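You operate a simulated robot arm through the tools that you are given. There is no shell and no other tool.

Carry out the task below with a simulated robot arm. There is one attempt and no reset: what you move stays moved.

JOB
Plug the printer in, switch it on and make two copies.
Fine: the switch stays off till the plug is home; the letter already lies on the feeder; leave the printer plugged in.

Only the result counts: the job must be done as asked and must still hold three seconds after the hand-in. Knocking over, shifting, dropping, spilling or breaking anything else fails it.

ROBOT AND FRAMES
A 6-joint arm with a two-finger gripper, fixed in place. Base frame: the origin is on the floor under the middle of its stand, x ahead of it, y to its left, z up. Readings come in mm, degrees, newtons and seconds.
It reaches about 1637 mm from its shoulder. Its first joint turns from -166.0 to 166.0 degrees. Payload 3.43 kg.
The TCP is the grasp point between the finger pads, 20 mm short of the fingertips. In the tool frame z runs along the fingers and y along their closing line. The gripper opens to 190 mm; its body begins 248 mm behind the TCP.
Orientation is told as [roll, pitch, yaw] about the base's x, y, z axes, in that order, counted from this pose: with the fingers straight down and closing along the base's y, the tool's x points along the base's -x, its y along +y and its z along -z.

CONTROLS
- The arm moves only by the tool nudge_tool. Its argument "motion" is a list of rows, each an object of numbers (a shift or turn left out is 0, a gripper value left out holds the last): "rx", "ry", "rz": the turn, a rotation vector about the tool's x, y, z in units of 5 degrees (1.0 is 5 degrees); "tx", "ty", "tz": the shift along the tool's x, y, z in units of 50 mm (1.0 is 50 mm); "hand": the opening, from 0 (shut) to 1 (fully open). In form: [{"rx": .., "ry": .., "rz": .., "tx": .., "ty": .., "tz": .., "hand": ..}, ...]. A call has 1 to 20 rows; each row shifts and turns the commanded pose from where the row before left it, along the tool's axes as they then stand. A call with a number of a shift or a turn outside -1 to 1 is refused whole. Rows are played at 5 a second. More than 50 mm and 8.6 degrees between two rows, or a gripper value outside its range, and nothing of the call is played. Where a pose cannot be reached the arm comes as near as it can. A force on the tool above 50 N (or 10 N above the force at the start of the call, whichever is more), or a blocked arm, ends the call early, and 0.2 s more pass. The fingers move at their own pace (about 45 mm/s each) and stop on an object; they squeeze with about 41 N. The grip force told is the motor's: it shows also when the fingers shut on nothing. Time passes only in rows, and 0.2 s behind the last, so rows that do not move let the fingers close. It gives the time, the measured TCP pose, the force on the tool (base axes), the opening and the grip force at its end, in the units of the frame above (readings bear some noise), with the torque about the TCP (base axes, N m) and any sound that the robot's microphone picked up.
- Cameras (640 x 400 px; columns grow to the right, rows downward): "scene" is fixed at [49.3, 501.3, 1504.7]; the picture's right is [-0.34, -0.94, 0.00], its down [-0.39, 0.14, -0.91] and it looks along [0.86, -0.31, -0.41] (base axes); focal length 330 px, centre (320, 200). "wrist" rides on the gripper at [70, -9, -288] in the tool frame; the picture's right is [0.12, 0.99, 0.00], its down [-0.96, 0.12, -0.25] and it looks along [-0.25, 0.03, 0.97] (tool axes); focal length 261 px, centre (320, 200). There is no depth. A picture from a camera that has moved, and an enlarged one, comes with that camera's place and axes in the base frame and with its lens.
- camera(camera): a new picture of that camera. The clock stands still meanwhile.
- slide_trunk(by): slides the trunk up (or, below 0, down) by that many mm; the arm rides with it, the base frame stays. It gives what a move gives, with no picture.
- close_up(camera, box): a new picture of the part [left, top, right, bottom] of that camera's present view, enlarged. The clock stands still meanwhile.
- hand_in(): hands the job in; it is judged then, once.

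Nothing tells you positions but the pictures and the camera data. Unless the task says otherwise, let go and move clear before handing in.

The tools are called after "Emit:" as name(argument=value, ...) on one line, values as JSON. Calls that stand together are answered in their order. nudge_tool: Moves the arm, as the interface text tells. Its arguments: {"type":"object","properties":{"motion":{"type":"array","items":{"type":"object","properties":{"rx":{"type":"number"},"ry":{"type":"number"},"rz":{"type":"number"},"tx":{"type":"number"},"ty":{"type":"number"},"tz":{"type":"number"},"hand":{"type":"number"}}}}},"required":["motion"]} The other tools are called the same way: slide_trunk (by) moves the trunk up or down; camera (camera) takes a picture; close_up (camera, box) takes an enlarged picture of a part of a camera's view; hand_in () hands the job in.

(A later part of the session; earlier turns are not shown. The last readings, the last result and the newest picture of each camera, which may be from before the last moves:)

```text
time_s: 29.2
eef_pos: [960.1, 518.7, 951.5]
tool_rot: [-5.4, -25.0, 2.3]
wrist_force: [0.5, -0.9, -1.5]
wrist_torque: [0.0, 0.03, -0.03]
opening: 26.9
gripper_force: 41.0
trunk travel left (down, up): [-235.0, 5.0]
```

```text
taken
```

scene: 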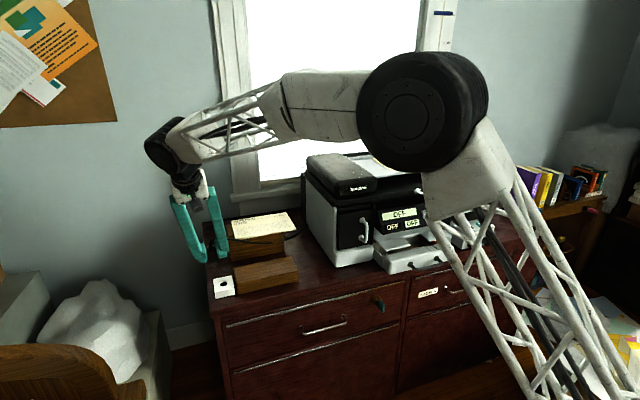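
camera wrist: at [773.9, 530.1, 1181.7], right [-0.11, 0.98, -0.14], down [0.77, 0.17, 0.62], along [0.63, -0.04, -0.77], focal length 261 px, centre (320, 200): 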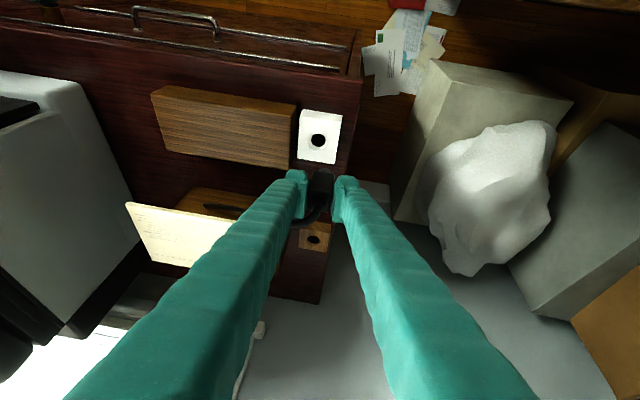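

I'm holding the plug above the socket area. I'll zoom in for precise socket and wood-block positions.

Emit:
close_up(camera="wrist", box=[240, 90, 400, 190])

Emit:
close_up(camera="scene", box=[170, 190, 290, 310])

```text
4.00 times, centred on (320, 140) of wrist
camera zoom: at [773.9, 530.1, 1181.7], right [-0.11, 0.98, -0.14], down [0.77, 0.17, 0.62], along [0.63, -0.04, -0.77], focal length 1043 px, centre (320, 440)
```

zoom: 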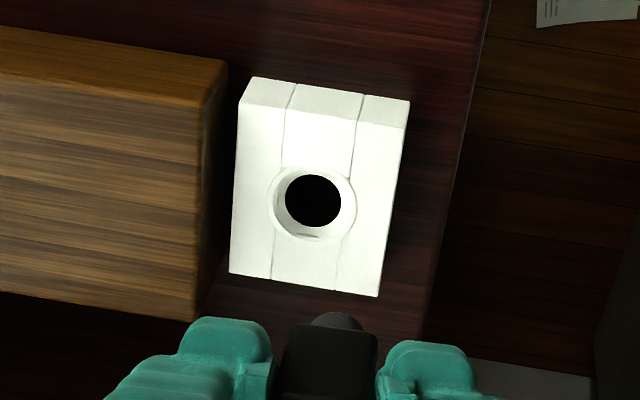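

```text
3.33 times, centred on (230, 250) of scene
camera zoom: at [49.3, 501.3, 1504.7], right [-0.34, -0.94, 0.0], down [-0.39, 0.14, -0.91], along [0.86, -0.31, -0.41], focal length 1099 px, centre (620, 33)
```

zoom: 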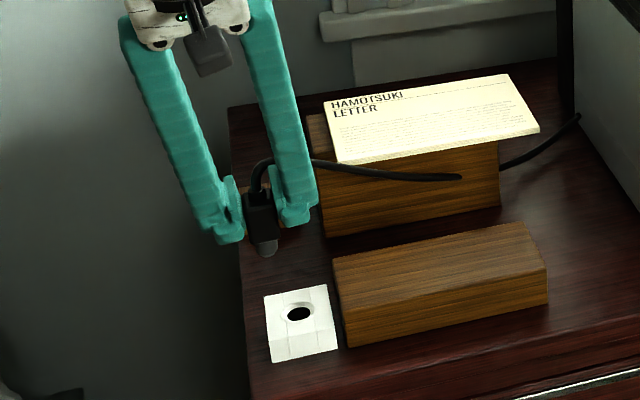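

The hole is at about (951, 497), only about 34 mm from the wood block's face, so the turn is needed. I'll back off slightly in x and rotate 90° about the vertical with the plug held upright.

Emit:
nudge_tool(motion=[{"tx": 0.55, "ty": -0.189, "tz": -0.239}, {"tx": 0.55, "ty": -0.189, "tz": -0.239}, {"rx": 0.421, "ry": 0.0872, "rz": 0.9029}, {"rx": 0.421, "ry": 0.0872, "rz": 0.9029}, {"rx": 0.421, "ry": 0.0872, "rz": 0.9029}, {"rx": 0.421, "ry": 0.0872, "rz": 0.9029}, {"rx": 0.421, "ry": 0.0872, "rz": 0.9029}, {"rx": 0.421, "ry": 0.0872, "rz": 0.9029}, {"rx": 0.421, "ry": 0.0872, "rz": 0.9029}, {"rx": 0.421, "ry": 0.0872, "rz": 0.9029}, {"rx": 0.421, "ry": 0.0872, "rz": 0.9029}, {"rx": 0.421, "ry": 0.0872, "rz": 0.9029}, {"rx": 0.421, "ry": 0.0872, "rz": 0.9029}, {"rx": 0.421, "ry": 0.0872, "rz": 0.9029}, {"rx": 0.421, "ry": 0.0872, "rz": 0.9029}, {"rx": 0.421, "ry": 0.0872, "rz": 0.9029}, {"rx": 0.421, "ry": 0.0872, "rz": 0.9029}, {"rx": 0.421, "ry": 0.0872, "rz": 0.9029}, {"rx": 0.421, "ry": 0.0872, "rz": 0.9029}, {"rx": 0.421, "ry": 0.0872, "rz": 0.9029}])

Emit:
camera(camera="wrist")

Emit:
camera(camera="scene")

```text
time_s: 33.4
eef_pos: [899.6, 500.3, 953.7]
tool_rot: [-5.2, -24.6, -87.8]
wrist_force: [0.5, -0.2, -0.4]
wrist_torque: [0.08, -0.06, 0.02]
opening: 26.8
gripper_force: 40.9
trunk travel left (down, up): [-235.0, 5.0]
```

```text
taken
camera wrist: at [909.0, 684.5, 1185.3], right [0.99, 0.11, -0.13], down [0.17, -0.77, 0.62], along [-0.03, -0.63, -0.78], focal length 261 px, centre (320, 200)
```

wrist: 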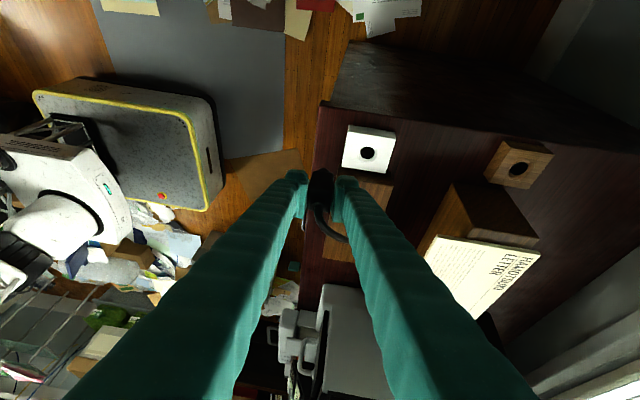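

```text
taken
```

scene: 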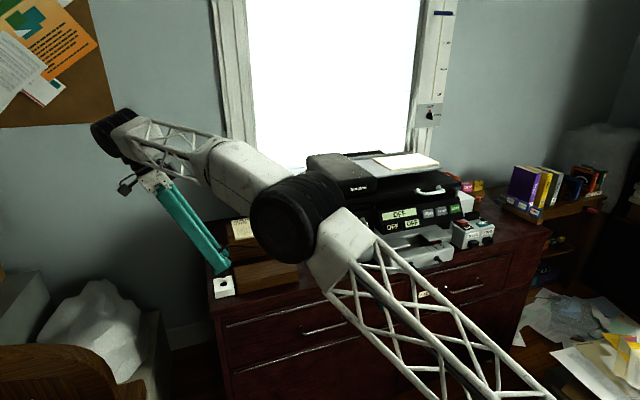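

The turn went fine: the plug is still held and upright. I'll zoom in to measure the hole relative to the plug from this side.

Emit:
close_up(camera="wrist", box=[280, 110, 440, 210])

Emit:
close_up(camera="wrist", box=[440, 110, 600, 210])

Emit:
close_up(camera="scene", box=[180, 220, 280, 310])

```text
4.00 times, centred on (360, 160) of wrist
camera zoom: at [909.0, 684.5, 1185.3], right [0.99, 0.11, -0.13], down [0.17, -0.77, 0.62], along [-0.03, -0.63, -0.78], focal length 1043 px, centre (160, 360)
```

zoom: 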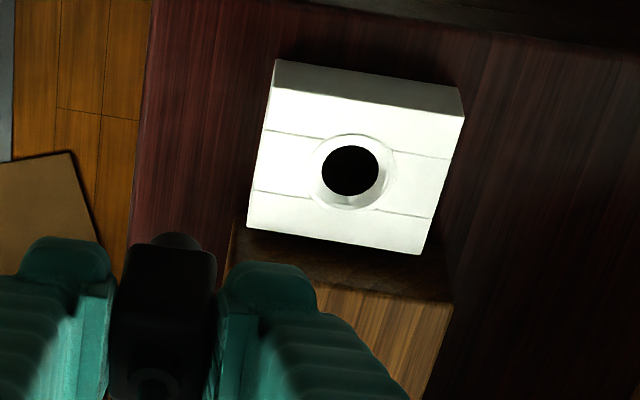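

```text
4.00 times, centred on (520, 160) of wrist
camera zoom: at [909.0, 684.5, 1185.3], right [0.99, 0.11, -0.13], down [0.17, -0.77, 0.62], along [-0.03, -0.63, -0.78], focal length 1043 px, centre (-480, 360)
```

zoom: 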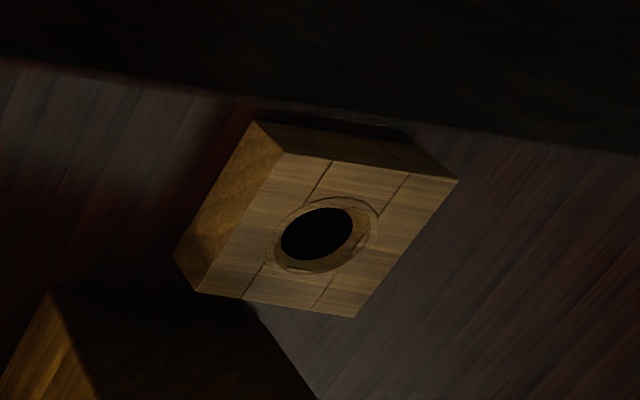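

```text
4.44 times, centred on (230, 265) of scene
camera zoom: at [49.3, 501.3, 1504.7], right [-0.34, -0.94, 0.0], down [-0.39, 0.14, -0.91], along [0.86, -0.31, -0.41], focal length 1465 px, centre (720, -89)
```

zoom: 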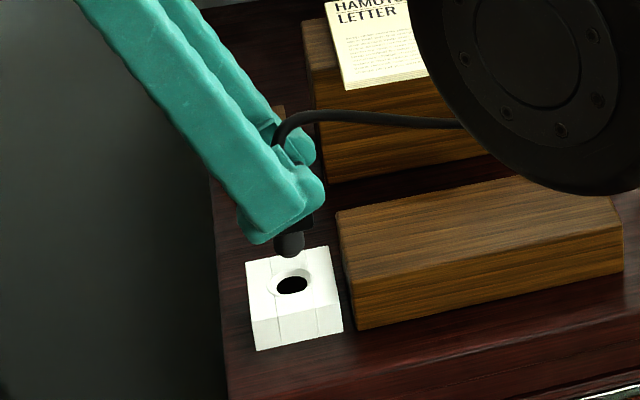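

Relative to the parking hole, the socket hole lies about (-218, -14) mm away, so the TCP should be near (953.5, 498). I'll move above the hole and stop short to check the alignment.

Emit:
nudge_tool(motion=[{"tx": 0.144, "ty": 0.576, "tz": 0.364}, {"tx": 0.144, "ty": 0.576, "tz": 0.364}, {}])

Emit:
close_up(camera="wrist", box=[240, 120, 400, 220])

Emit:
close_up(camera="scene", box=[190, 230, 270, 310])

```text
time_s: 34.2
eef_pos: [950.2, 497.2, 911.3]
tool_rot: [-5.3, -24.6, -87.7]
wrist_force: [0.2, 0.4, -1.0]
wrist_torque: [-0.11, 0.05, -0.01]
opening: 26.5
gripper_force: 40.9
trunk travel left (down, up): [-235.0, 5.0]
```

```text
4.00 times, centred on (320, 170) of wrist
camera zoom: at [959.8, 682.8, 1142.4], right [0.99, 0.11, -0.13], down [0.17, -0.77, 0.62], along [-0.03, -0.63, -0.78], focal length 1043 px, centre (320, 320)
```

zoom: 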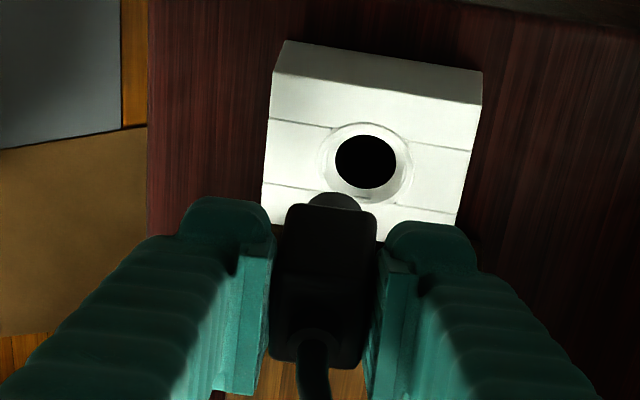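

```text
5.00 times, centred on (230, 270) of scene
camera zoom: at [49.3, 501.3, 1504.7], right [-0.34, -0.94, 0.0], down [-0.39, 0.14, -0.91], along [0.86, -0.31, -0.41], focal length 1648 px, centre (770, -150)
```

zoom: 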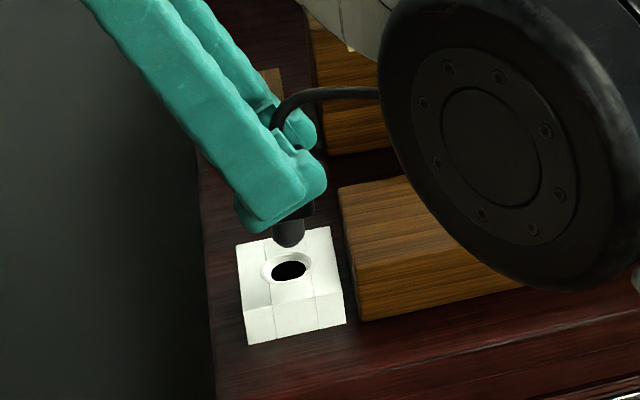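

Compared with the parked view, the hole is about 5.5 mm further in +x than the plug. I'll correct that and look again before inserting.

Emit:
nudge_tool(motion=[{"tx": -0.004, "ty": 0.11, "tz": -0.009}, {"tx": 0.0421, "ty": 0.0087, "tz": 0.0903}, {}])

Emit:
close_up(camera="wrist", box=[240, 120, 400, 220])

Emit:
close_up(camera="scene", box=[200, 250, 250, 300])

```text
time_s: 35.0
eef_pos: [955.0, 495.9, 904.1]
tool_rot: [-5.2, -24.6, -87.7]
wrist_force: [0.2, -0.3, 0.6]
wrist_torque: [-0.01, 0.02, 0.03]
opening: 26.6
gripper_force: 40.8
out of reach, approached as far as the arm can: row 1
trunk travel left (down, up): [-235.0, 5.0]
```

```text
4.00 times, centred on (320, 170) of wrist
camera zoom: at [964.9, 680.9, 1135.6], right [0.99, 0.11, -0.13], down [0.17, -0.77, 0.62], along [-0.03, -0.63, -0.78], focal length 1043 px, centre (320, 320)
```

zoom: 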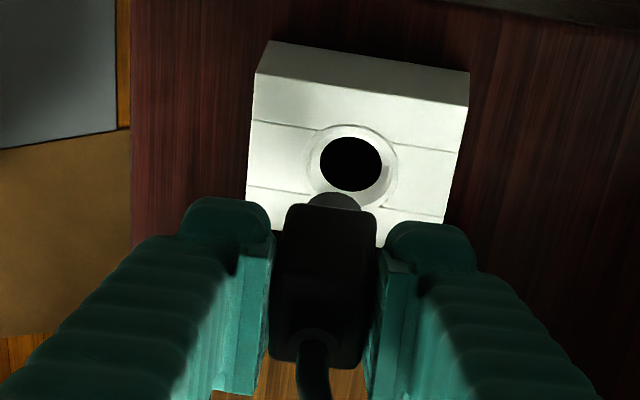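

```text
8.00 times, centred on (225, 275) of scene
camera zoom: at [49.3, 501.3, 1504.7], right [-0.34, -0.94, 0.0], down [-0.39, 0.14, -0.91], along [0.86, -0.31, -0.41], focal length 2637 px, centre (1080, -400)
```

zoom: 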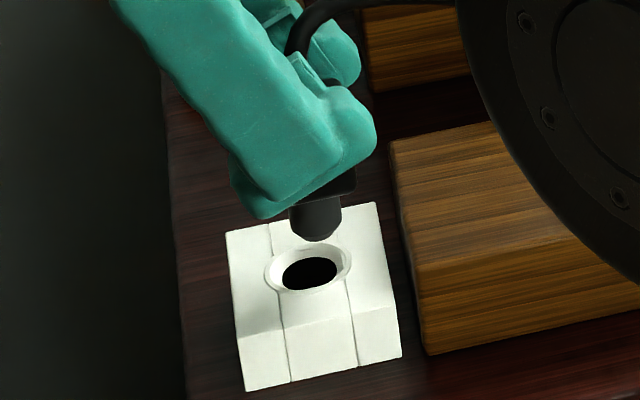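

The scene and wrist views agree: the plug needs about +2 mm in x and +3 mm in y. I'm near the reach limit, so I'll raise the trunk the last few mm to gain slack, then correct and lower a little.

Emit:
slide_trunk(by=5)

Emit:
nudge_tool(motion=[{"tx": 0.1, "ty": 0.035, "tz": 0.14}, {"tx": 0.1, "ty": 0.035, "tz": 0.14}, {}])

Emit:
close_up(camera="wrist", box=[240, 120, 400, 220])

Emit:
close_up(camera="scene", box=[200, 250, 250, 300])

```text
time_s: 35.5
eef_pos: [955.2, 496.1, 909.2]
tool_rot: [-5.2, -24.8, -87.8]
wrist_force: [0.0, 0.1, -0.6]
wrist_torque: [0.0, -0.01, 0.01]
opening: 26.5
gripper_force: 40.8
trunk travel left (down, up): [-240.0, 0.0]
```

```text
time_s: 36.3
eef_pos: [959.0, 500.1, 891.4]
tool_rot: [-5.3, -24.7, -87.7]
wrist_force: [-0.8, -0.4, -0.7]
wrist_torque: [-0.02, -0.03, -0.03]
opening: 26.6
gripper_force: 40.7
trunk travel left (down, up): [-240.0, 0.0]
```

```text
4.00 times, centred on (320, 170) of wrist
camera zoom: at [967.9, 684.4, 1123.0], right [0.99, 0.11, -0.13], down [0.17, -0.77, 0.62], along [-0.03, -0.63, -0.78], focal length 1043 px, centre (320, 320)
```

zoom: 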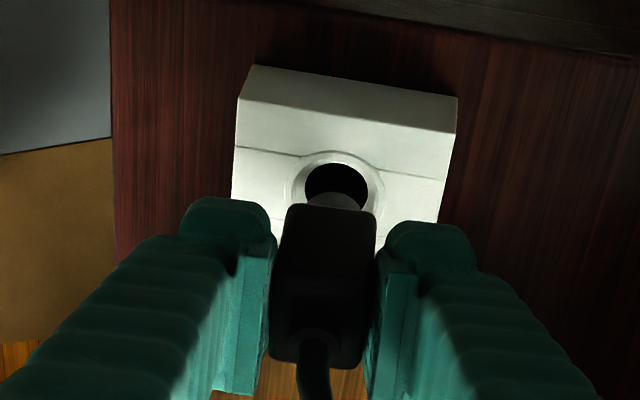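

```text
8.00 times, centred on (225, 275) of scene
camera zoom: at [49.3, 501.3, 1504.7], right [-0.34, -0.94, 0.0], down [-0.39, 0.14, -0.91], along [0.86, -0.31, -0.41], focal length 2637 px, centre (1080, -400)
```

zoom: 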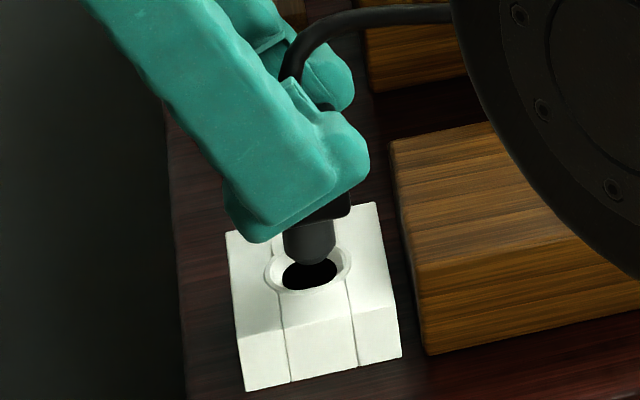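

The pin is now over the hole from both views, so I'll lower it in small steps while watching the force.

Emit:
nudge_tool(motion=[{"tx": 0.0337, "ty": 0.007, "tz": 0.0722}, {"tx": 0.0337, "ty": 0.007, "tz": 0.0722}, {"tx": 0.0337, "ty": 0.007, "tz": 0.0722}, {}])

Emit:
close_up(camera="wrist", box=[240, 120, 400, 220])

Emit:
close_up(camera="scene", box=[200, 250, 250, 300])

```text
time_s: 37.3
eef_pos: [958.5, 499.6, 879.8]
tool_rot: [-5.2, -24.7, -87.7]
wrist_force: [0.2, 1.0, 0.2]
wrist_torque: [0.03, -0.01, 0.02]
opening: 26.4
gripper_force: 40.9
trunk travel left (down, up): [-240.0, 0.0]
```

```text
4.00 times, centred on (320, 170) of wrist
camera zoom: at [968.7, 684.8, 1111.7], right [0.99, 0.11, -0.13], down [0.17, -0.77, 0.62], along [-0.03, -0.63, -0.78], focal length 1043 px, centre (320, 320)
```

zoom: 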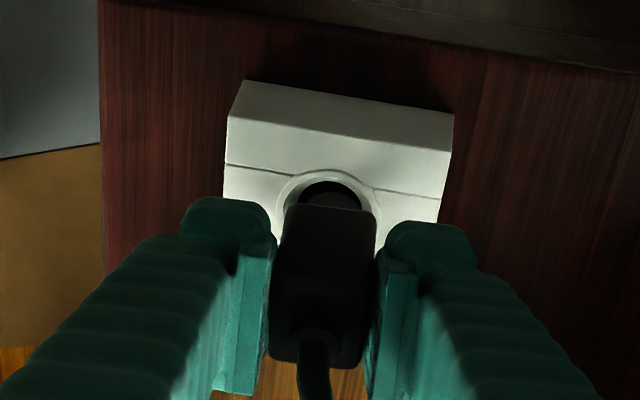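

```text
8.00 times, centred on (225, 275) of scene
camera zoom: at [49.3, 501.3, 1504.7], right [-0.34, -0.94, 0.0], down [-0.39, 0.14, -0.91], along [0.86, -0.31, -0.41], focal length 2637 px, centre (1080, -400)
```

zoom: 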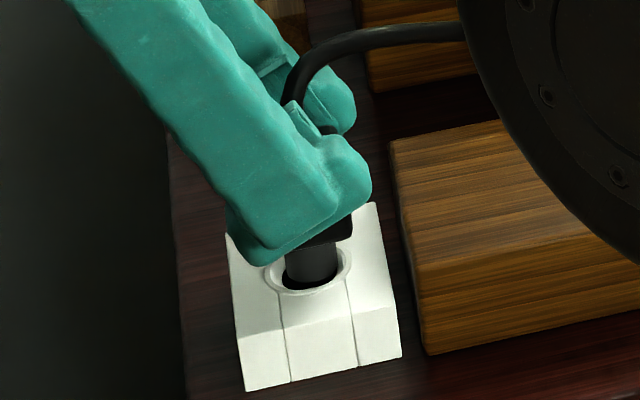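

The pin is entering the hole with no resistance. I'll make a small correction toward +y/-x and keep lowering.

Emit:
nudge_tool(motion=[{"tx": 0.027, "ty": -0.02, "tz": -0.011}, {"tx": 0.0337, "ty": 0.007, "tz": 0.0722}, {"tx": 0.0337, "ty": 0.007, "tz": 0.0722}, {}])

Emit:
close_up(camera="scene", box=[200, 250, 250, 300])

Emit:
close_up(camera="wrist", box=[240, 120, 400, 220])

```text
time_s: 38.3
eef_pos: [957.8, 499.9, 871.3]
tool_rot: [-5.2, -24.7, -87.7]
wrist_force: [-1.1, -0.2, 0.8]
wrist_torque: [-0.02, 0.01, 0.01]
opening: 26.4
gripper_force: 41.0
trunk travel left (down, up): [-240.0, 0.0]
```

```text
8.00 times, centred on (225, 275) of scene
camera zoom: at [49.3, 501.3, 1504.7], right [-0.34, -0.94, 0.0], down [-0.39, 0.14, -0.91], along [0.86, -0.31, -0.41], focal length 2637 px, centre (1080, -400)
```

zoom: 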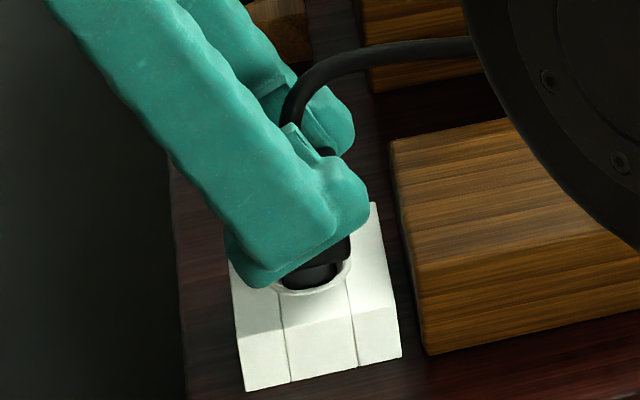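

```text
4.00 times, centred on (320, 170) of wrist
camera zoom: at [966.7, 686.6, 1103.4], right [0.99, 0.11, -0.13], down [0.17, -0.77, 0.62], along [-0.03, -0.63, -0.78], focal length 1043 px, centre (320, 320)
```

zoom: 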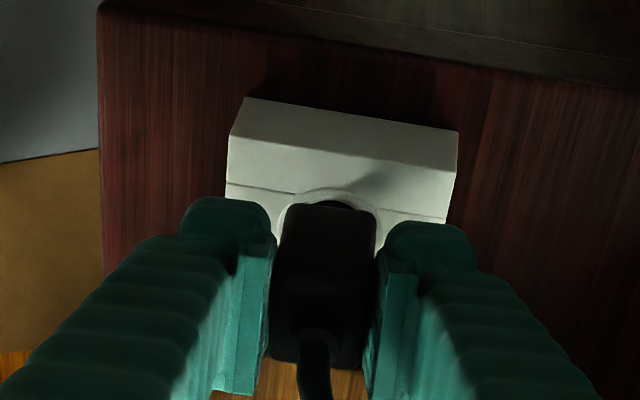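

Emit:
nudge_tool(motion=[{"tx": 0.0253, "ty": 0.0052, "tz": 0.0542}, {"tx": 0.0253, "ty": 0.0052, "tz": 0.0542}, {}])

Emit:
close_up(camera="scene", box=[200, 250, 250, 300])

Emit:
close_up(camera="wrist", box=[240, 120, 400, 220])

Emit:
close_up(camera="scene", box=[370, 180, 510, 270])

```text
time_s: 39.1
eef_pos: [957.6, 502.6, 864.0]
tool_rot: [-5.2, -24.7, -87.7]
wrist_force: [2.0, 0.1, 1.6]
wrist_torque: [-0.01, -0.17, 0.02]
opening: 26.4
gripper_force: 40.8
trunk travel left (down, up): [-240.0, 0.0]
```

```text
8.00 times, centred on (225, 275) of scene
camera zoom: at [49.3, 501.3, 1504.7], right [-0.34, -0.94, 0.0], down [-0.39, 0.14, -0.91], along [0.86, -0.31, -0.41], focal length 2637 px, centre (1080, -400)
```

zoom: 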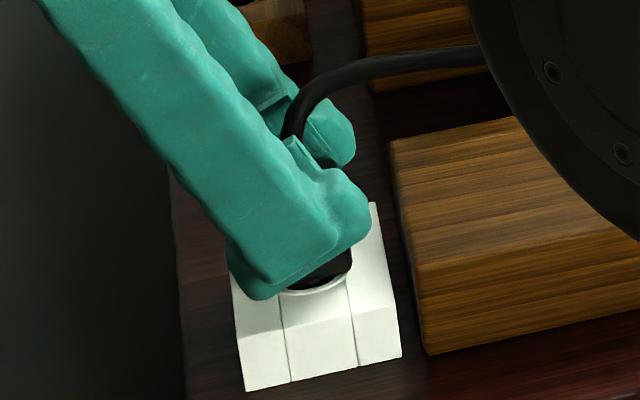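

```text
4.00 times, centred on (320, 170) of wrist
camera zoom: at [966.4, 686.7, 1097.7], right [0.99, 0.11, -0.13], down [0.17, -0.77, 0.62], along [-0.03, -0.63, -0.78], focal length 1043 px, centre (320, 320)
```

zoom: 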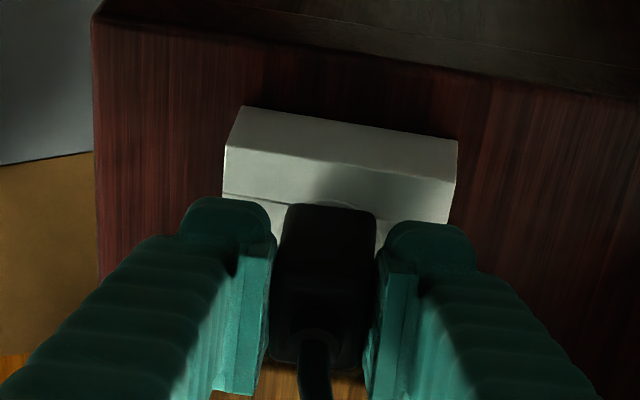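

```text
4.44 times, centred on (440, 225) of scene
camera zoom: at [49.3, 501.3, 1504.7], right [-0.34, -0.94, 0.0], down [-0.39, 0.14, -0.91], along [0.86, -0.31, -0.41], focal length 1465 px, centre (-213, 89)
```

zoom: 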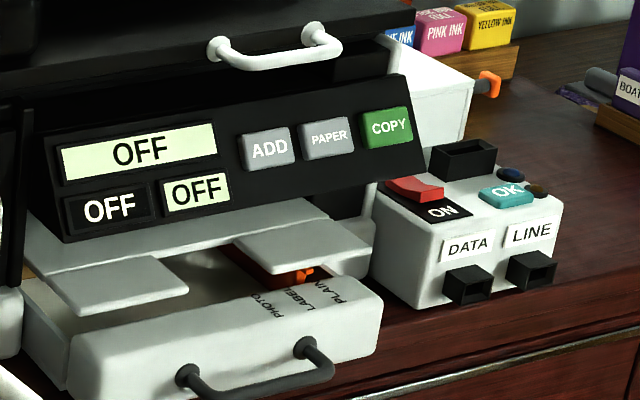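

Emit:
nudge_tool(motion=[{"tx": 0.0168, "ty": 0.0035, "tz": 0.0361}, {"tx": 0.0168, "ty": 0.0035, "tz": 0.0361}])

Emit:
close_up(camera="scene", box=[200, 250, 250, 300])

```text
time_s: 39.7
eef_pos: [955.9, 502.5, 865.2]
tool_rot: [-5.0, -24.6, -87.7]
wrist_force: [9.2, 8.0, 29.4]
wrist_torque: [-0.13, -0.41, 0.1]
opening: 26.7
gripper_force: 40.8
trunk travel left (down, up): [-240.0, 0.0]
```

```text
8.00 times, centred on (225, 275) of scene
camera zoom: at [49.3, 501.3, 1504.7], right [-0.34, -0.94, 0.0], down [-0.39, 0.14, -0.91], along [0.86, -0.31, -0.41], focal length 2637 px, centre (1080, -400)
```

zoom: 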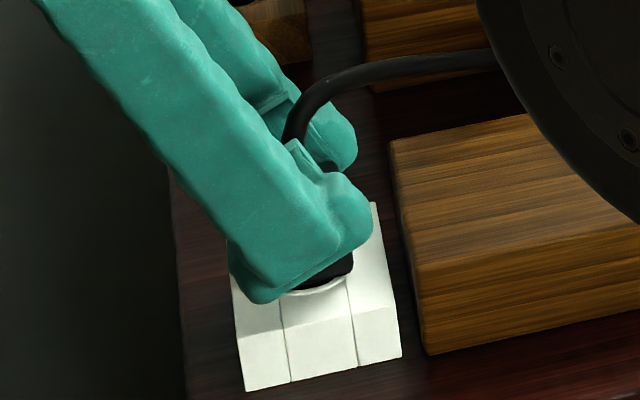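

The plug bottoms at z≈865, the same height as when parked, with about 30 N upward. I'll ease the small side load and press once more to be sure it's fully home.

Emit:
nudge_tool(motion=[{"tx": 0.012, "ty": 0.018, "tz": -0.018}, {"tx": 0.0, "ty": 0.0, "tz": 0.0}, {"tx": 0.0084, "ty": 0.0017, "tz": 0.018}, {}])

Emit:
close_up(camera="wrist", box=[240, 120, 400, 220])

```text
time_s: 40.7
eef_pos: [956.5, 502.6, 862.9]
tool_rot: [-5.1, -24.6, -87.7]
wrist_force: [-10.4, 2.2, 37.3]
wrist_torque: [-0.22, -0.1, -0.05]
opening: 26.6
gripper_force: 40.4
trunk travel left (down, up): [-240.0, 0.0]
```

```text
4.00 times, centred on (320, 170) of wrist
camera zoom: at [964.9, 686.1, 1095.1], right [0.99, 0.11, -0.13], down [0.17, -0.77, 0.62], along [-0.03, -0.63, -0.78], focal length 1043 px, centre (320, 320)
```

zoom: 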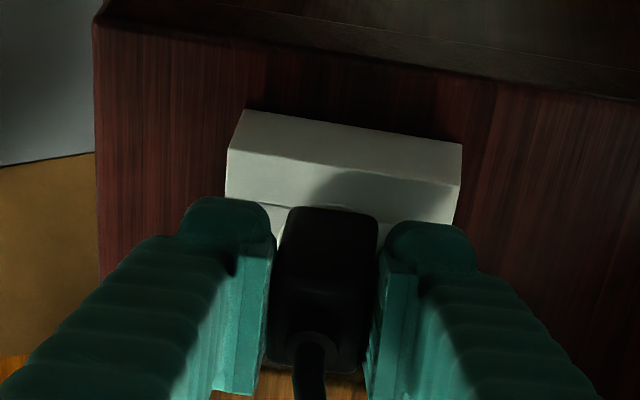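

The plug is fully seated. I'll relieve the down-force, open the fingers moderately and withdraw along the finger axis.

Emit:
nudge_tool(motion=[{"tx": -0.0126, "ty": -0.008, "tz": -0.027}, {"hand": 0.18}, {"hand": 0.26}, {"hand": 0.3}, {}])

Emit:
close_up(camera="wrist", box=[240, 120, 400, 220])

```text
time_s: 41.9
eef_pos: [956.9, 500.8, 861.7]
tool_rot: [-5.2, -24.8, -87.7]
wrist_force: [-0.2, 0.4, 0.0]
wrist_torque: [0.02, -0.01, 0.0]
opening: 57.1
gripper_force: 0.0
trunk travel left (down, up): [-240.0, 0.0]
```

```text
4.00 times, centred on (320, 170) of wrist
camera zoom: at [966.5, 686.2, 1094.1], right [0.99, 0.11, -0.13], down [0.17, -0.77, 0.62], along [-0.03, -0.63, -0.78], focal length 1043 px, centre (320, 320)
```

zoom: 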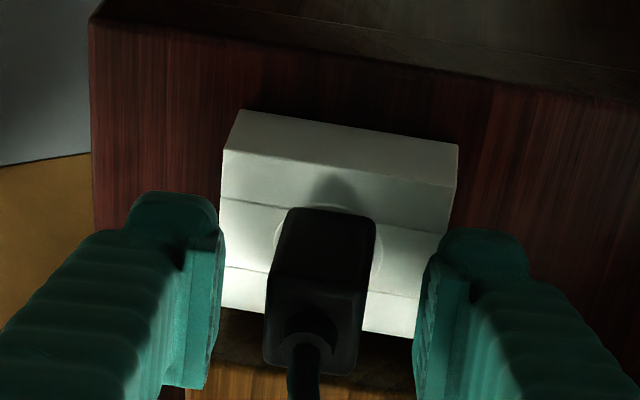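

The plug stands in the socket and the fingers are free. I'll rise straight up in small steps, staying within reach.

Emit:
nudge_tool(motion=[{"tx": -0.0926, "ty": -0.0192, "tz": -0.1986}, {"tx": -0.0926, "ty": -0.0192, "tz": -0.1986}, {"tx": -0.0926, "ty": -0.0192, "tz": -0.1986}, {"tx": -0.0926, "ty": -0.0192, "tz": -0.1986}])

Emit:
close_up(camera="wrist", box=[240, 120, 400, 220])

Emit:
close_up(camera="scene", box=[190, 220, 270, 300])

```text
time_s: 42.9
eef_pos: [955.9, 501.8, 905.5]
tool_rot: [-4.9, -24.4, -87.7]
wrist_force: [0.0, 1.5, 0.4]
wrist_torque: [-0.01, -0.01, -0.04]
opening: 56.9
gripper_force: 0.0
trunk travel left (down, up): [-240.0, 0.0]
```

```text
4.00 times, centred on (320, 170) of wrist
camera zoom: at [964.4, 686.2, 1137.2], right [0.99, 0.11, -0.13], down [0.17, -0.77, 0.61], along [-0.03, -0.63, -0.78], focal length 1043 px, centre (320, 320)
```

zoom: 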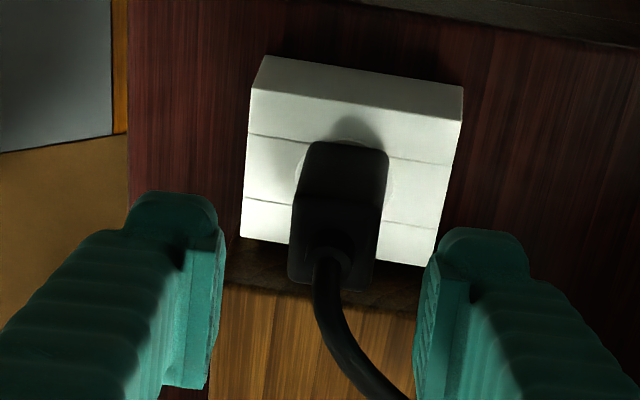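

```text
5.00 times, centred on (230, 260) of scene
camera zoom: at [49.3, 501.3, 1504.7], right [-0.34, -0.94, 0.0], down [-0.39, 0.14, -0.91], along [0.86, -0.31, -0.41], focal length 1648 px, centre (770, -100)
```

zoom: 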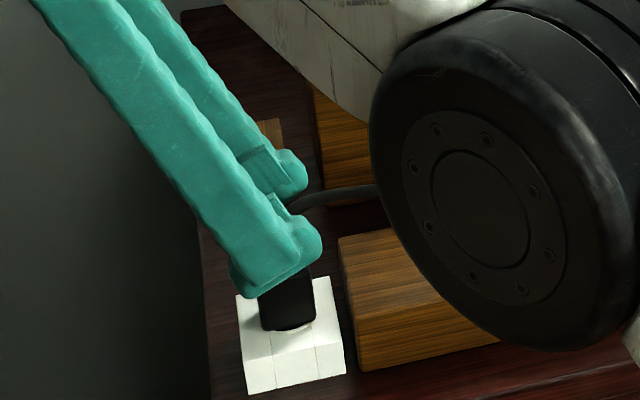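

The plug sits fully in the socket. I'll lift clear, turn the hand back to facing forward and go to inspect the printer's switch and panel.

Emit:
nudge_tool(motion=[{"tx": -0.169, "ty": -0.14, "tz": -0.173}, {"tx": -0.169, "ty": -0.14, "tz": -0.173}, {"tx": -0.169, "ty": -0.14, "tz": -0.173}, {"tx": -0.169, "ty": -0.14, "tz": -0.173}, {"tx": -0.169, "ty": -0.14, "tz": -0.173}, {"tx": -0.169, "ty": -0.14, "tz": -0.173}, {"tx": -0.169, "ty": -0.14, "tz": -0.173}, {"tx": -0.169, "ty": -0.14, "tz": -0.173}])

Emit:
camera(camera="scene")

```text
time_s: 44.7
eef_pos: [909.0, 471.2, 1000.5]
tool_rot: [-5.2, -24.7, -87.7]
wrist_force: [-0.2, 0.8, 0.0]
wrist_torque: [-0.03, 0.07, 0.0]
opening: 56.8
gripper_force: 0.1
trunk travel left (down, up): [-240.0, 0.0]
```

```text
taken
```

scene: 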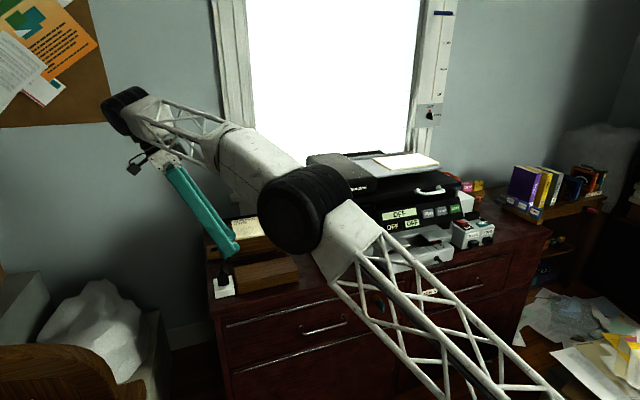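

Emit:
nudge_tool(motion=[{"rx": -0.421, "ry": -0.0872, "rz": -0.9029}, {"rx": -0.421, "ry": -0.0872, "rz": -0.9029}, {"rx": -0.421, "ry": -0.0872, "rz": -0.9029}, {"rx": -0.421, "ry": -0.0872, "rz": -0.9029}, {"rx": -0.421, "ry": -0.0872, "rz": -0.9029}, {"rx": -0.421, "ry": -0.0872, "rz": -0.9029}, {"rx": -0.421, "ry": -0.0872, "rz": -0.9029}, {"rx": -0.421, "ry": -0.0872, "rz": -0.9029}, {"rx": -0.421, "ry": -0.0872, "rz": -0.9029}, {"rx": -0.421, "ry": -0.0872, "rz": -0.9029}, {"rx": -0.421, "ry": -0.0872, "rz": -0.9029}, {"rx": -0.421, "ry": -0.0872, "rz": -0.9029}, {"rx": -0.421, "ry": -0.0872, "rz": -0.9029}, {"rx": -0.421, "ry": -0.0872, "rz": -0.9029}, {"rx": -0.421, "ry": -0.0872, "rz": -0.9029}, {"rx": -0.421, "ry": -0.0872, "rz": -0.9029}, {"rx": -0.421, "ry": -0.0872, "rz": -0.9029}, {"rx": -0.421, "ry": -0.0872, "rz": -0.9029}, {"rx": -0.906, "rz": 0.423}])

```text
time_s: 48.7
eef_pos: [909.3, 469.1, 1001.8]
tool_rot: [0.2, -25.4, 0.0]
wrist_force: [0.0, 0.0, -0.6]
wrist_torque: [-0.12, 0.0, -0.02]
opening: 56.9
gripper_force: 0.0
trunk travel left (down, up): [-240.0, 0.0]
```

The hand faces forward again. I'll rise and travel right to look at the switch box and the panel.

Emit:
nudge_tool(motion=[{"tx": 0.177, "ty": -0.6, "tz": -0.63}, {"tx": 0.177, "ty": -0.6, "tz": -0.63}, {"tx": 0.177, "ty": -0.6, "tz": -0.63}, {"tx": 0.177, "ty": -0.6, "tz": -0.63}, {"tx": 0.177, "ty": -0.6, "tz": -0.63}, {"tx": 0.177, "ty": -0.6, "tz": -0.63}, {"ty": -0.884}, {"ty": -0.884}, {"ty": -0.884}, {"ty": -0.884}, {"ty": -0.884}, {"ty": -0.884}, {"ty": -0.884}, {"ty": -0.884}, {"ty": -0.884}, {"ty": -0.884}, {"ty": -0.884}, {"ty": -0.884}, {"ty": -0.884}, {"ty": -0.884}])

Emit:
camera(camera="wrist")

Emit:
camera(camera="scene")

```text
time_s: 52.9
eef_pos: [782.9, -331.6, 1148.4]
tool_rot: [0.2, -25.4, -0.1]
wrist_force: [-0.3, 1.3, 0.9]
wrist_torque: [-0.16, 0.06, -0.08]
opening: 56.9
gripper_force: 0.1
trunk travel left (down, up): [-240.0, 0.0]
```

```text
taken
camera wrist: at [595.8, -340.3, 1378.0], right [-0.11, 0.99, -0.05], down [0.76, 0.11, 0.64], along [0.64, 0.03, -0.77], focal length 261 px, centre (320, 200)
```

wrist: 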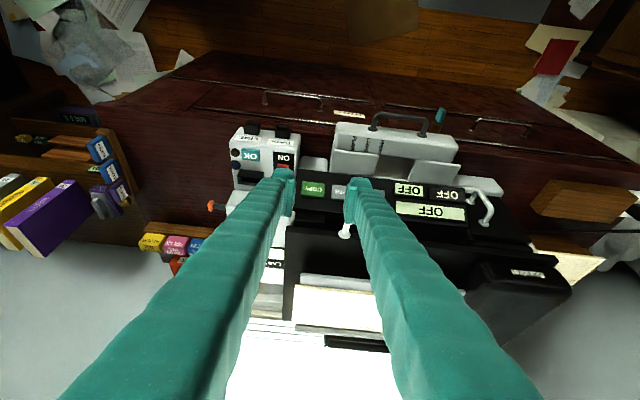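

```text
taken
```

scene: 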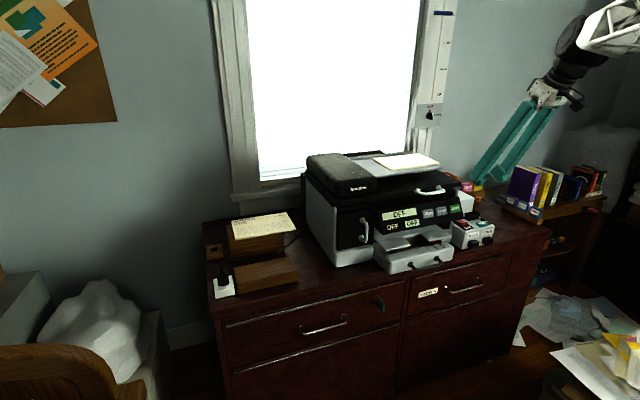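

Emit:
close_up(camera="wrist", box=[210, 110, 370, 210])

Emit:
close_up(camera="wrist", box=[220, 115, 310, 190])

Emit:
close_up(camera="scene", box=[190, 220, 270, 310])

Emit:
close_up(camera="scene", box=[370, 180, 500, 275])

```text
4.00 times, centred on (290, 160) of wrist
camera zoom: at [595.8, -340.3, 1378.0], right [-0.11, 0.99, -0.05], down [0.76, 0.11, 0.64], along [0.64, 0.03, -0.77], focal length 1043 px, centre (440, 360)
```

zoom: 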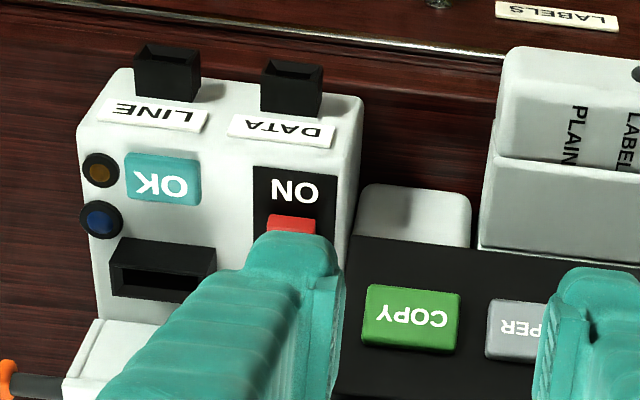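

```text
5.33 times, centred on (265, 152) of wrist
camera zoom: at [595.8, -340.3, 1378.0], right [-0.11, 0.99, -0.05], down [0.76, 0.11, 0.64], along [0.64, 0.03, -0.77], focal length 1390 px, centre (613, 453)
```

zoom: 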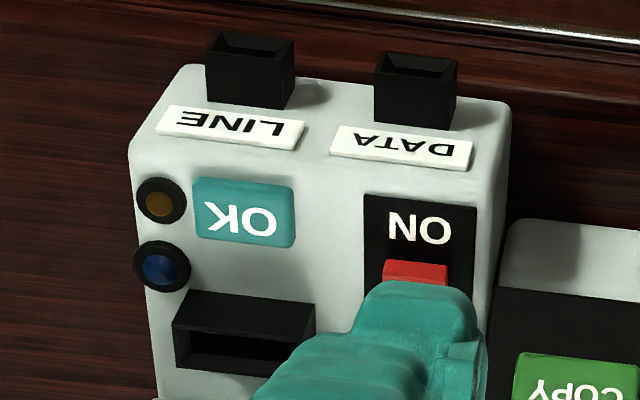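

```text
4.44 times, centred on (230, 265) of scene
camera zoom: at [49.3, 501.3, 1504.7], right [-0.34, -0.94, 0.0], down [-0.39, 0.14, -0.91], along [0.86, -0.31, -0.41], focal length 1465 px, centre (720, -89)
```

zoom: 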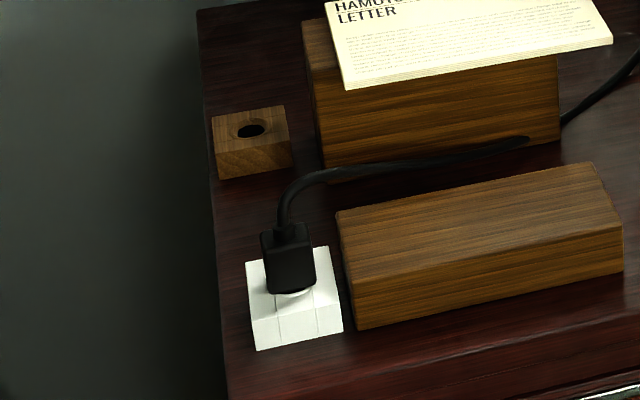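

```text
4.21 times, centred on (435, 228) of scene
camera zoom: at [49.3, 501.3, 1504.7], right [-0.34, -0.94, 0.0], down [-0.39, 0.14, -0.91], along [0.86, -0.31, -0.41], focal length 1388 px, centre (-164, 84)
```

zoom: 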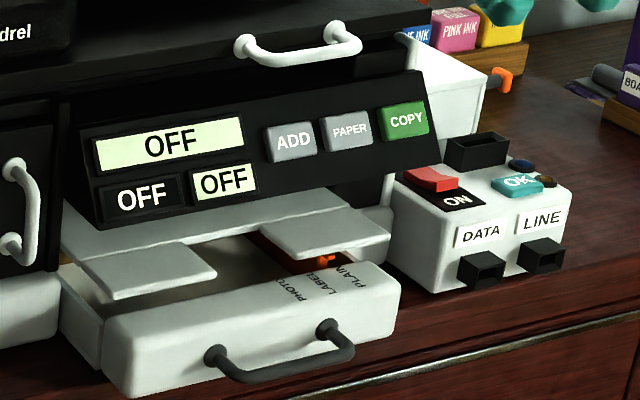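

The plug sits well in the socket, and the display still shows OFF. From two wrist views, the rocker's raised ON end is at about (905, -411, 901) and the COPY button at about (904, -341, 977). I'll close the fingers and come over the ON end, moving sideways first to stay clear of the panel.

Emit:
nudge_tool(motion=[{"ty": -0.794, "hand": 0}, {"ty": -0.794}, {"tx": -0.215, "tz": 0.824}, {"tx": -0.215, "tz": 0.824}, {"tx": -0.215, "tz": 0.824}, {"tx": -0.215, "tz": 0.824}, {}])

Emit:
close_up(camera="wrist", box=[220, 90, 420, 215])

Emit:
camera(camera="scene")

```text
time_s: 54.5
eef_pos: [892.3, -412.5, 1017.9]
tool_rot: [0.2, -25.3, -0.1]
wrist_force: [-0.2, -0.1, -0.1]
wrist_torque: [0.02, 0.02, 0.0]
opening: 0.0
gripper_force: 33.6
trunk travel left (down, up): [-240.0, 0.0]
```

```text
3.20 times, centred on (320, 152) of wrist
camera zoom: at [704.5, -420.5, 1248.3], right [-0.11, 0.99, -0.05], down [0.76, 0.11, 0.64], along [0.64, 0.03, -0.77], focal length 834 px, centre (320, 352)
```

zoom: 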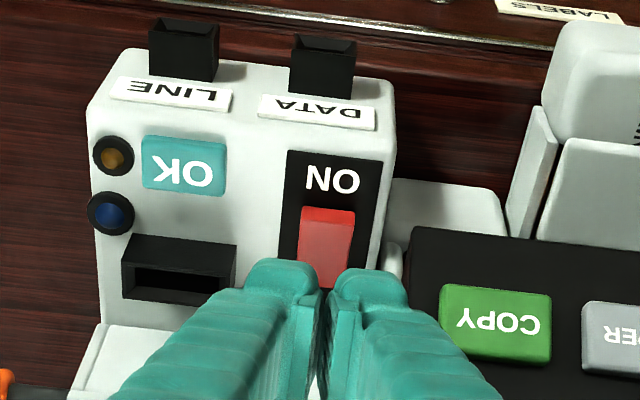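

```text
taken
```

scene: 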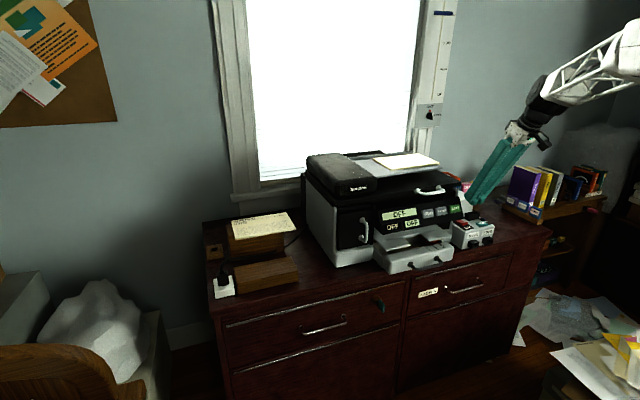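

Emit:
nudge_tool(motion=[{"tx": 0.045, "ty": -0.025, "tz": 0.785}, {"tx": 0.03, "ty": -0.025, "tz": 0.6}, {}])

Emit:
close_up(camera="wrist", box=[220, 90, 420, 215])

Emit:
close_up(camera="scene", box=[430, 180, 520, 260])

```text
time_s: 55.3
eef_pos: [917.5, -415.5, 954.0]
tool_rot: [0.1, -25.4, -0.1]
wrist_force: [0.6, 0.3, -0.3]
wrist_torque: [0.0, -0.03, 0.0]
opening: 0.0
gripper_force: 34.1
trunk travel left (down, up): [-240.0, 0.0]
```

```text
3.20 times, centred on (320, 152) of wrist
camera zoom: at [730.5, -423.8, 1184.1], right [-0.11, 0.99, -0.05], down [0.76, 0.11, 0.64], along [0.64, 0.03, -0.77], focal length 834 px, centre (320, 352)
```

zoom: 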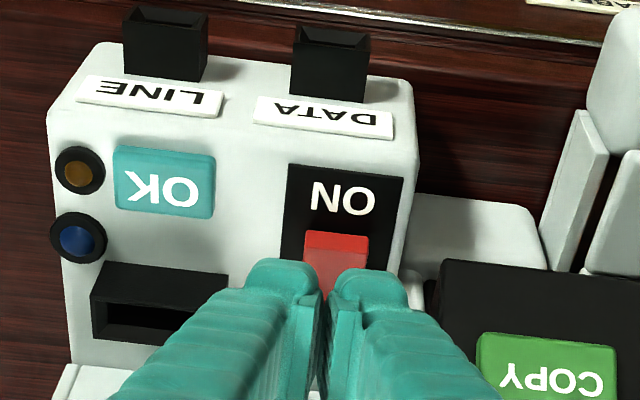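

```text
5.00 times, centred on (475, 220) of scene
camera zoom: at [49.3, 501.3, 1504.7], right [-0.34, -0.94, 0.0], down [-0.39, 0.14, -0.91], along [0.86, -0.31, -0.41], focal length 1648 px, centre (-455, 100)
```

zoom: 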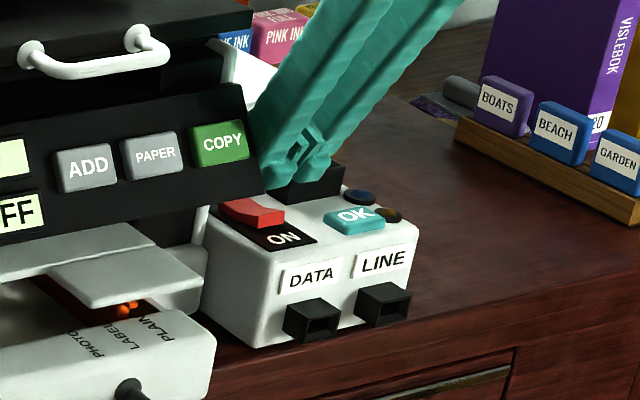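

The tips are lined up over the rocker's ON end. I'll shift about 9 mm forward so the contact is just inside the end, then lower to just above contact.

Emit:
nudge_tool(motion=[{"tx": -0.163, "tz": 0.077}, {"tx": 0.1, "tz": 0.21}, {"tx": 0.09, "tz": 0.19}, {}])

Emit:
close_up(camera="wrist", box=[240, 110, 400, 210])

Emit:
close_up(camera="scene", box=[445, 190, 505, 245])

```text
time_s: 56.3
eef_pos: [926.3, -413.0, 931.7]
tool_rot: [0.1, -25.2, -0.2]
wrist_force: [0.4, -0.1, -0.5]
wrist_torque: [0.0, -0.02, 0.0]
opening: 0.0
gripper_force: 34.4
trunk travel left (down, up): [-240.0, 0.0]
```

```text
4.00 times, centred on (320, 160) of wrist
camera zoom: at [739.2, -422.2, 1161.5], right [-0.11, 0.99, -0.05], down [0.76, 0.11, 0.64], along [0.64, 0.03, -0.77], focal length 1043 px, centre (320, 360)
```

zoom: 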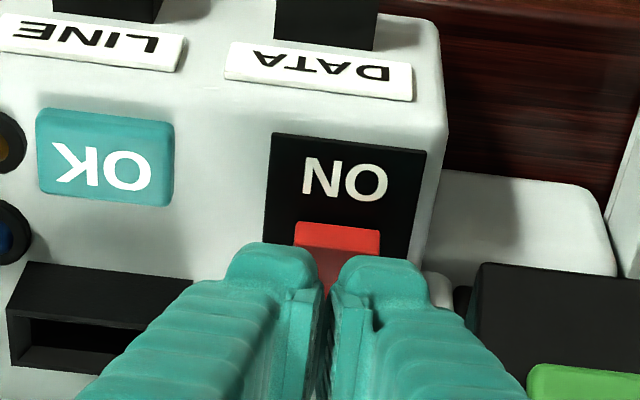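

```text
7.27 times, centred on (475, 218) of scene
camera zoom: at [49.3, 501.3, 1504.7], right [-0.34, -0.94, 0.0], down [-0.39, 0.14, -0.91], along [0.86, -0.31, -0.41], focal length 2398 px, centre (-807, 73)
```

zoom: 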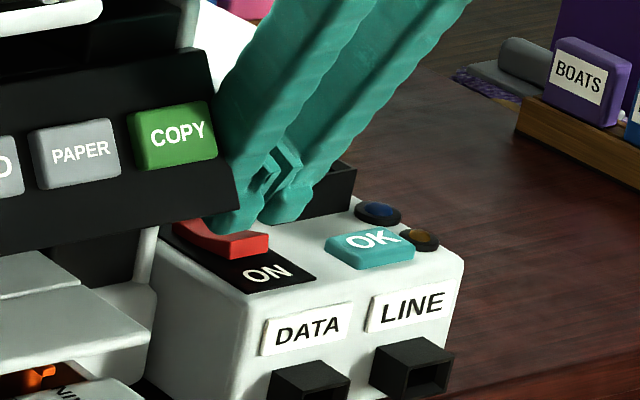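

The tips hover just above the rocker. I'll shift 5 mm back toward the ON end and press down in small steps.

Emit:
nudge_tool(motion=[{"tx": 0.09, "tz": -0.043}, {"tx": 0.0257, "tz": 0.0542}, {"tx": 0.0257, "tz": 0.0542}, {}])

Emit:
close_up(camera="wrist", box=[240, 110, 400, 210])

Emit:
close_up(camera="scene", box=[445, 190, 505, 245])

```text
time_s: 57.3
eef_pos: [921.9, -411.7, 925.2]
tool_rot: [0.2, -25.3, 0.0]
wrist_force: [0.1, -2.1, 1.4]
wrist_torque: [0.02, -0.04, 0.01]
opening: 0.1
gripper_force: 34.3
trunk travel left (down, up): [-240.0, 0.0]
```

```text
4.00 times, centred on (320, 160) of wrist
camera zoom: at [734.1, -420.5, 1155.5], right [-0.11, 0.99, -0.05], down [0.76, 0.11, 0.64], along [0.64, 0.03, -0.77], focal length 1043 px, centre (320, 360)
```

zoom: 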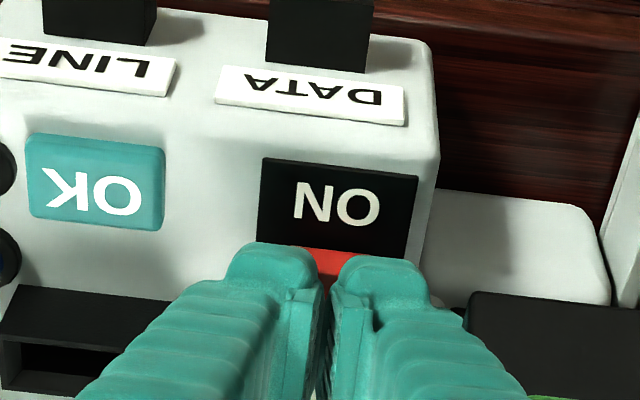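

```text
7.27 times, centred on (475, 218) of scene
camera zoom: at [49.3, 501.3, 1504.7], right [-0.34, -0.94, 0.0], down [-0.39, 0.14, -0.91], along [0.86, -0.31, -0.41], focal length 2398 px, centre (-807, 73)
```

zoom: 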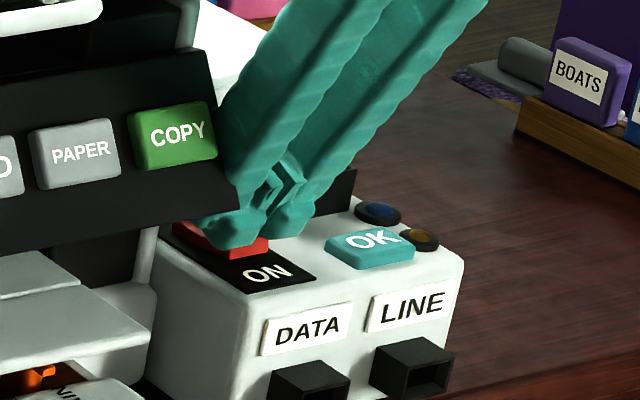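

Contact is starting. I'll shift 3 mm away from the panel edge and press further.

Emit:
nudge_tool(motion=[{"ty": -0.06, "tx": 0.0171, "tz": 0.0361}, {"tx": 0.0257, "tz": 0.0542}, {"tx": 0.0257, "tz": 0.0542}])

Emit:
close_up(camera="scene", box=[370, 180, 510, 265])

```text
time_s: 58.1
eef_pos: [920.8, -414.6, 919.1]
tool_rot: [0.2, -25.4, 0.0]
wrist_force: [-1.4, 3.1, 11.1]
wrist_torque: [0.05, 0.08, 0.03]
opening: 6.1
gripper_force: 34.5
trunk travel left (down, up): [-240.0, 0.0]
```

```text
4.57 times, centred on (440, 222) of scene
camera zoom: at [49.3, 501.3, 1504.7], right [-0.34, -0.94, 0.0], down [-0.39, 0.14, -0.91], along [0.86, -0.31, -0.41], focal length 1507 px, centre (-229, 97)
```

zoom: 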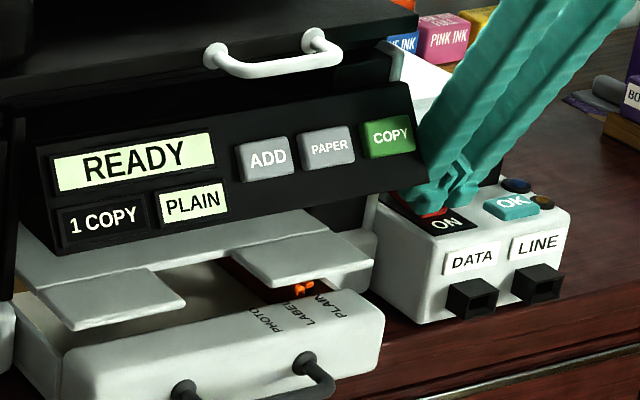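

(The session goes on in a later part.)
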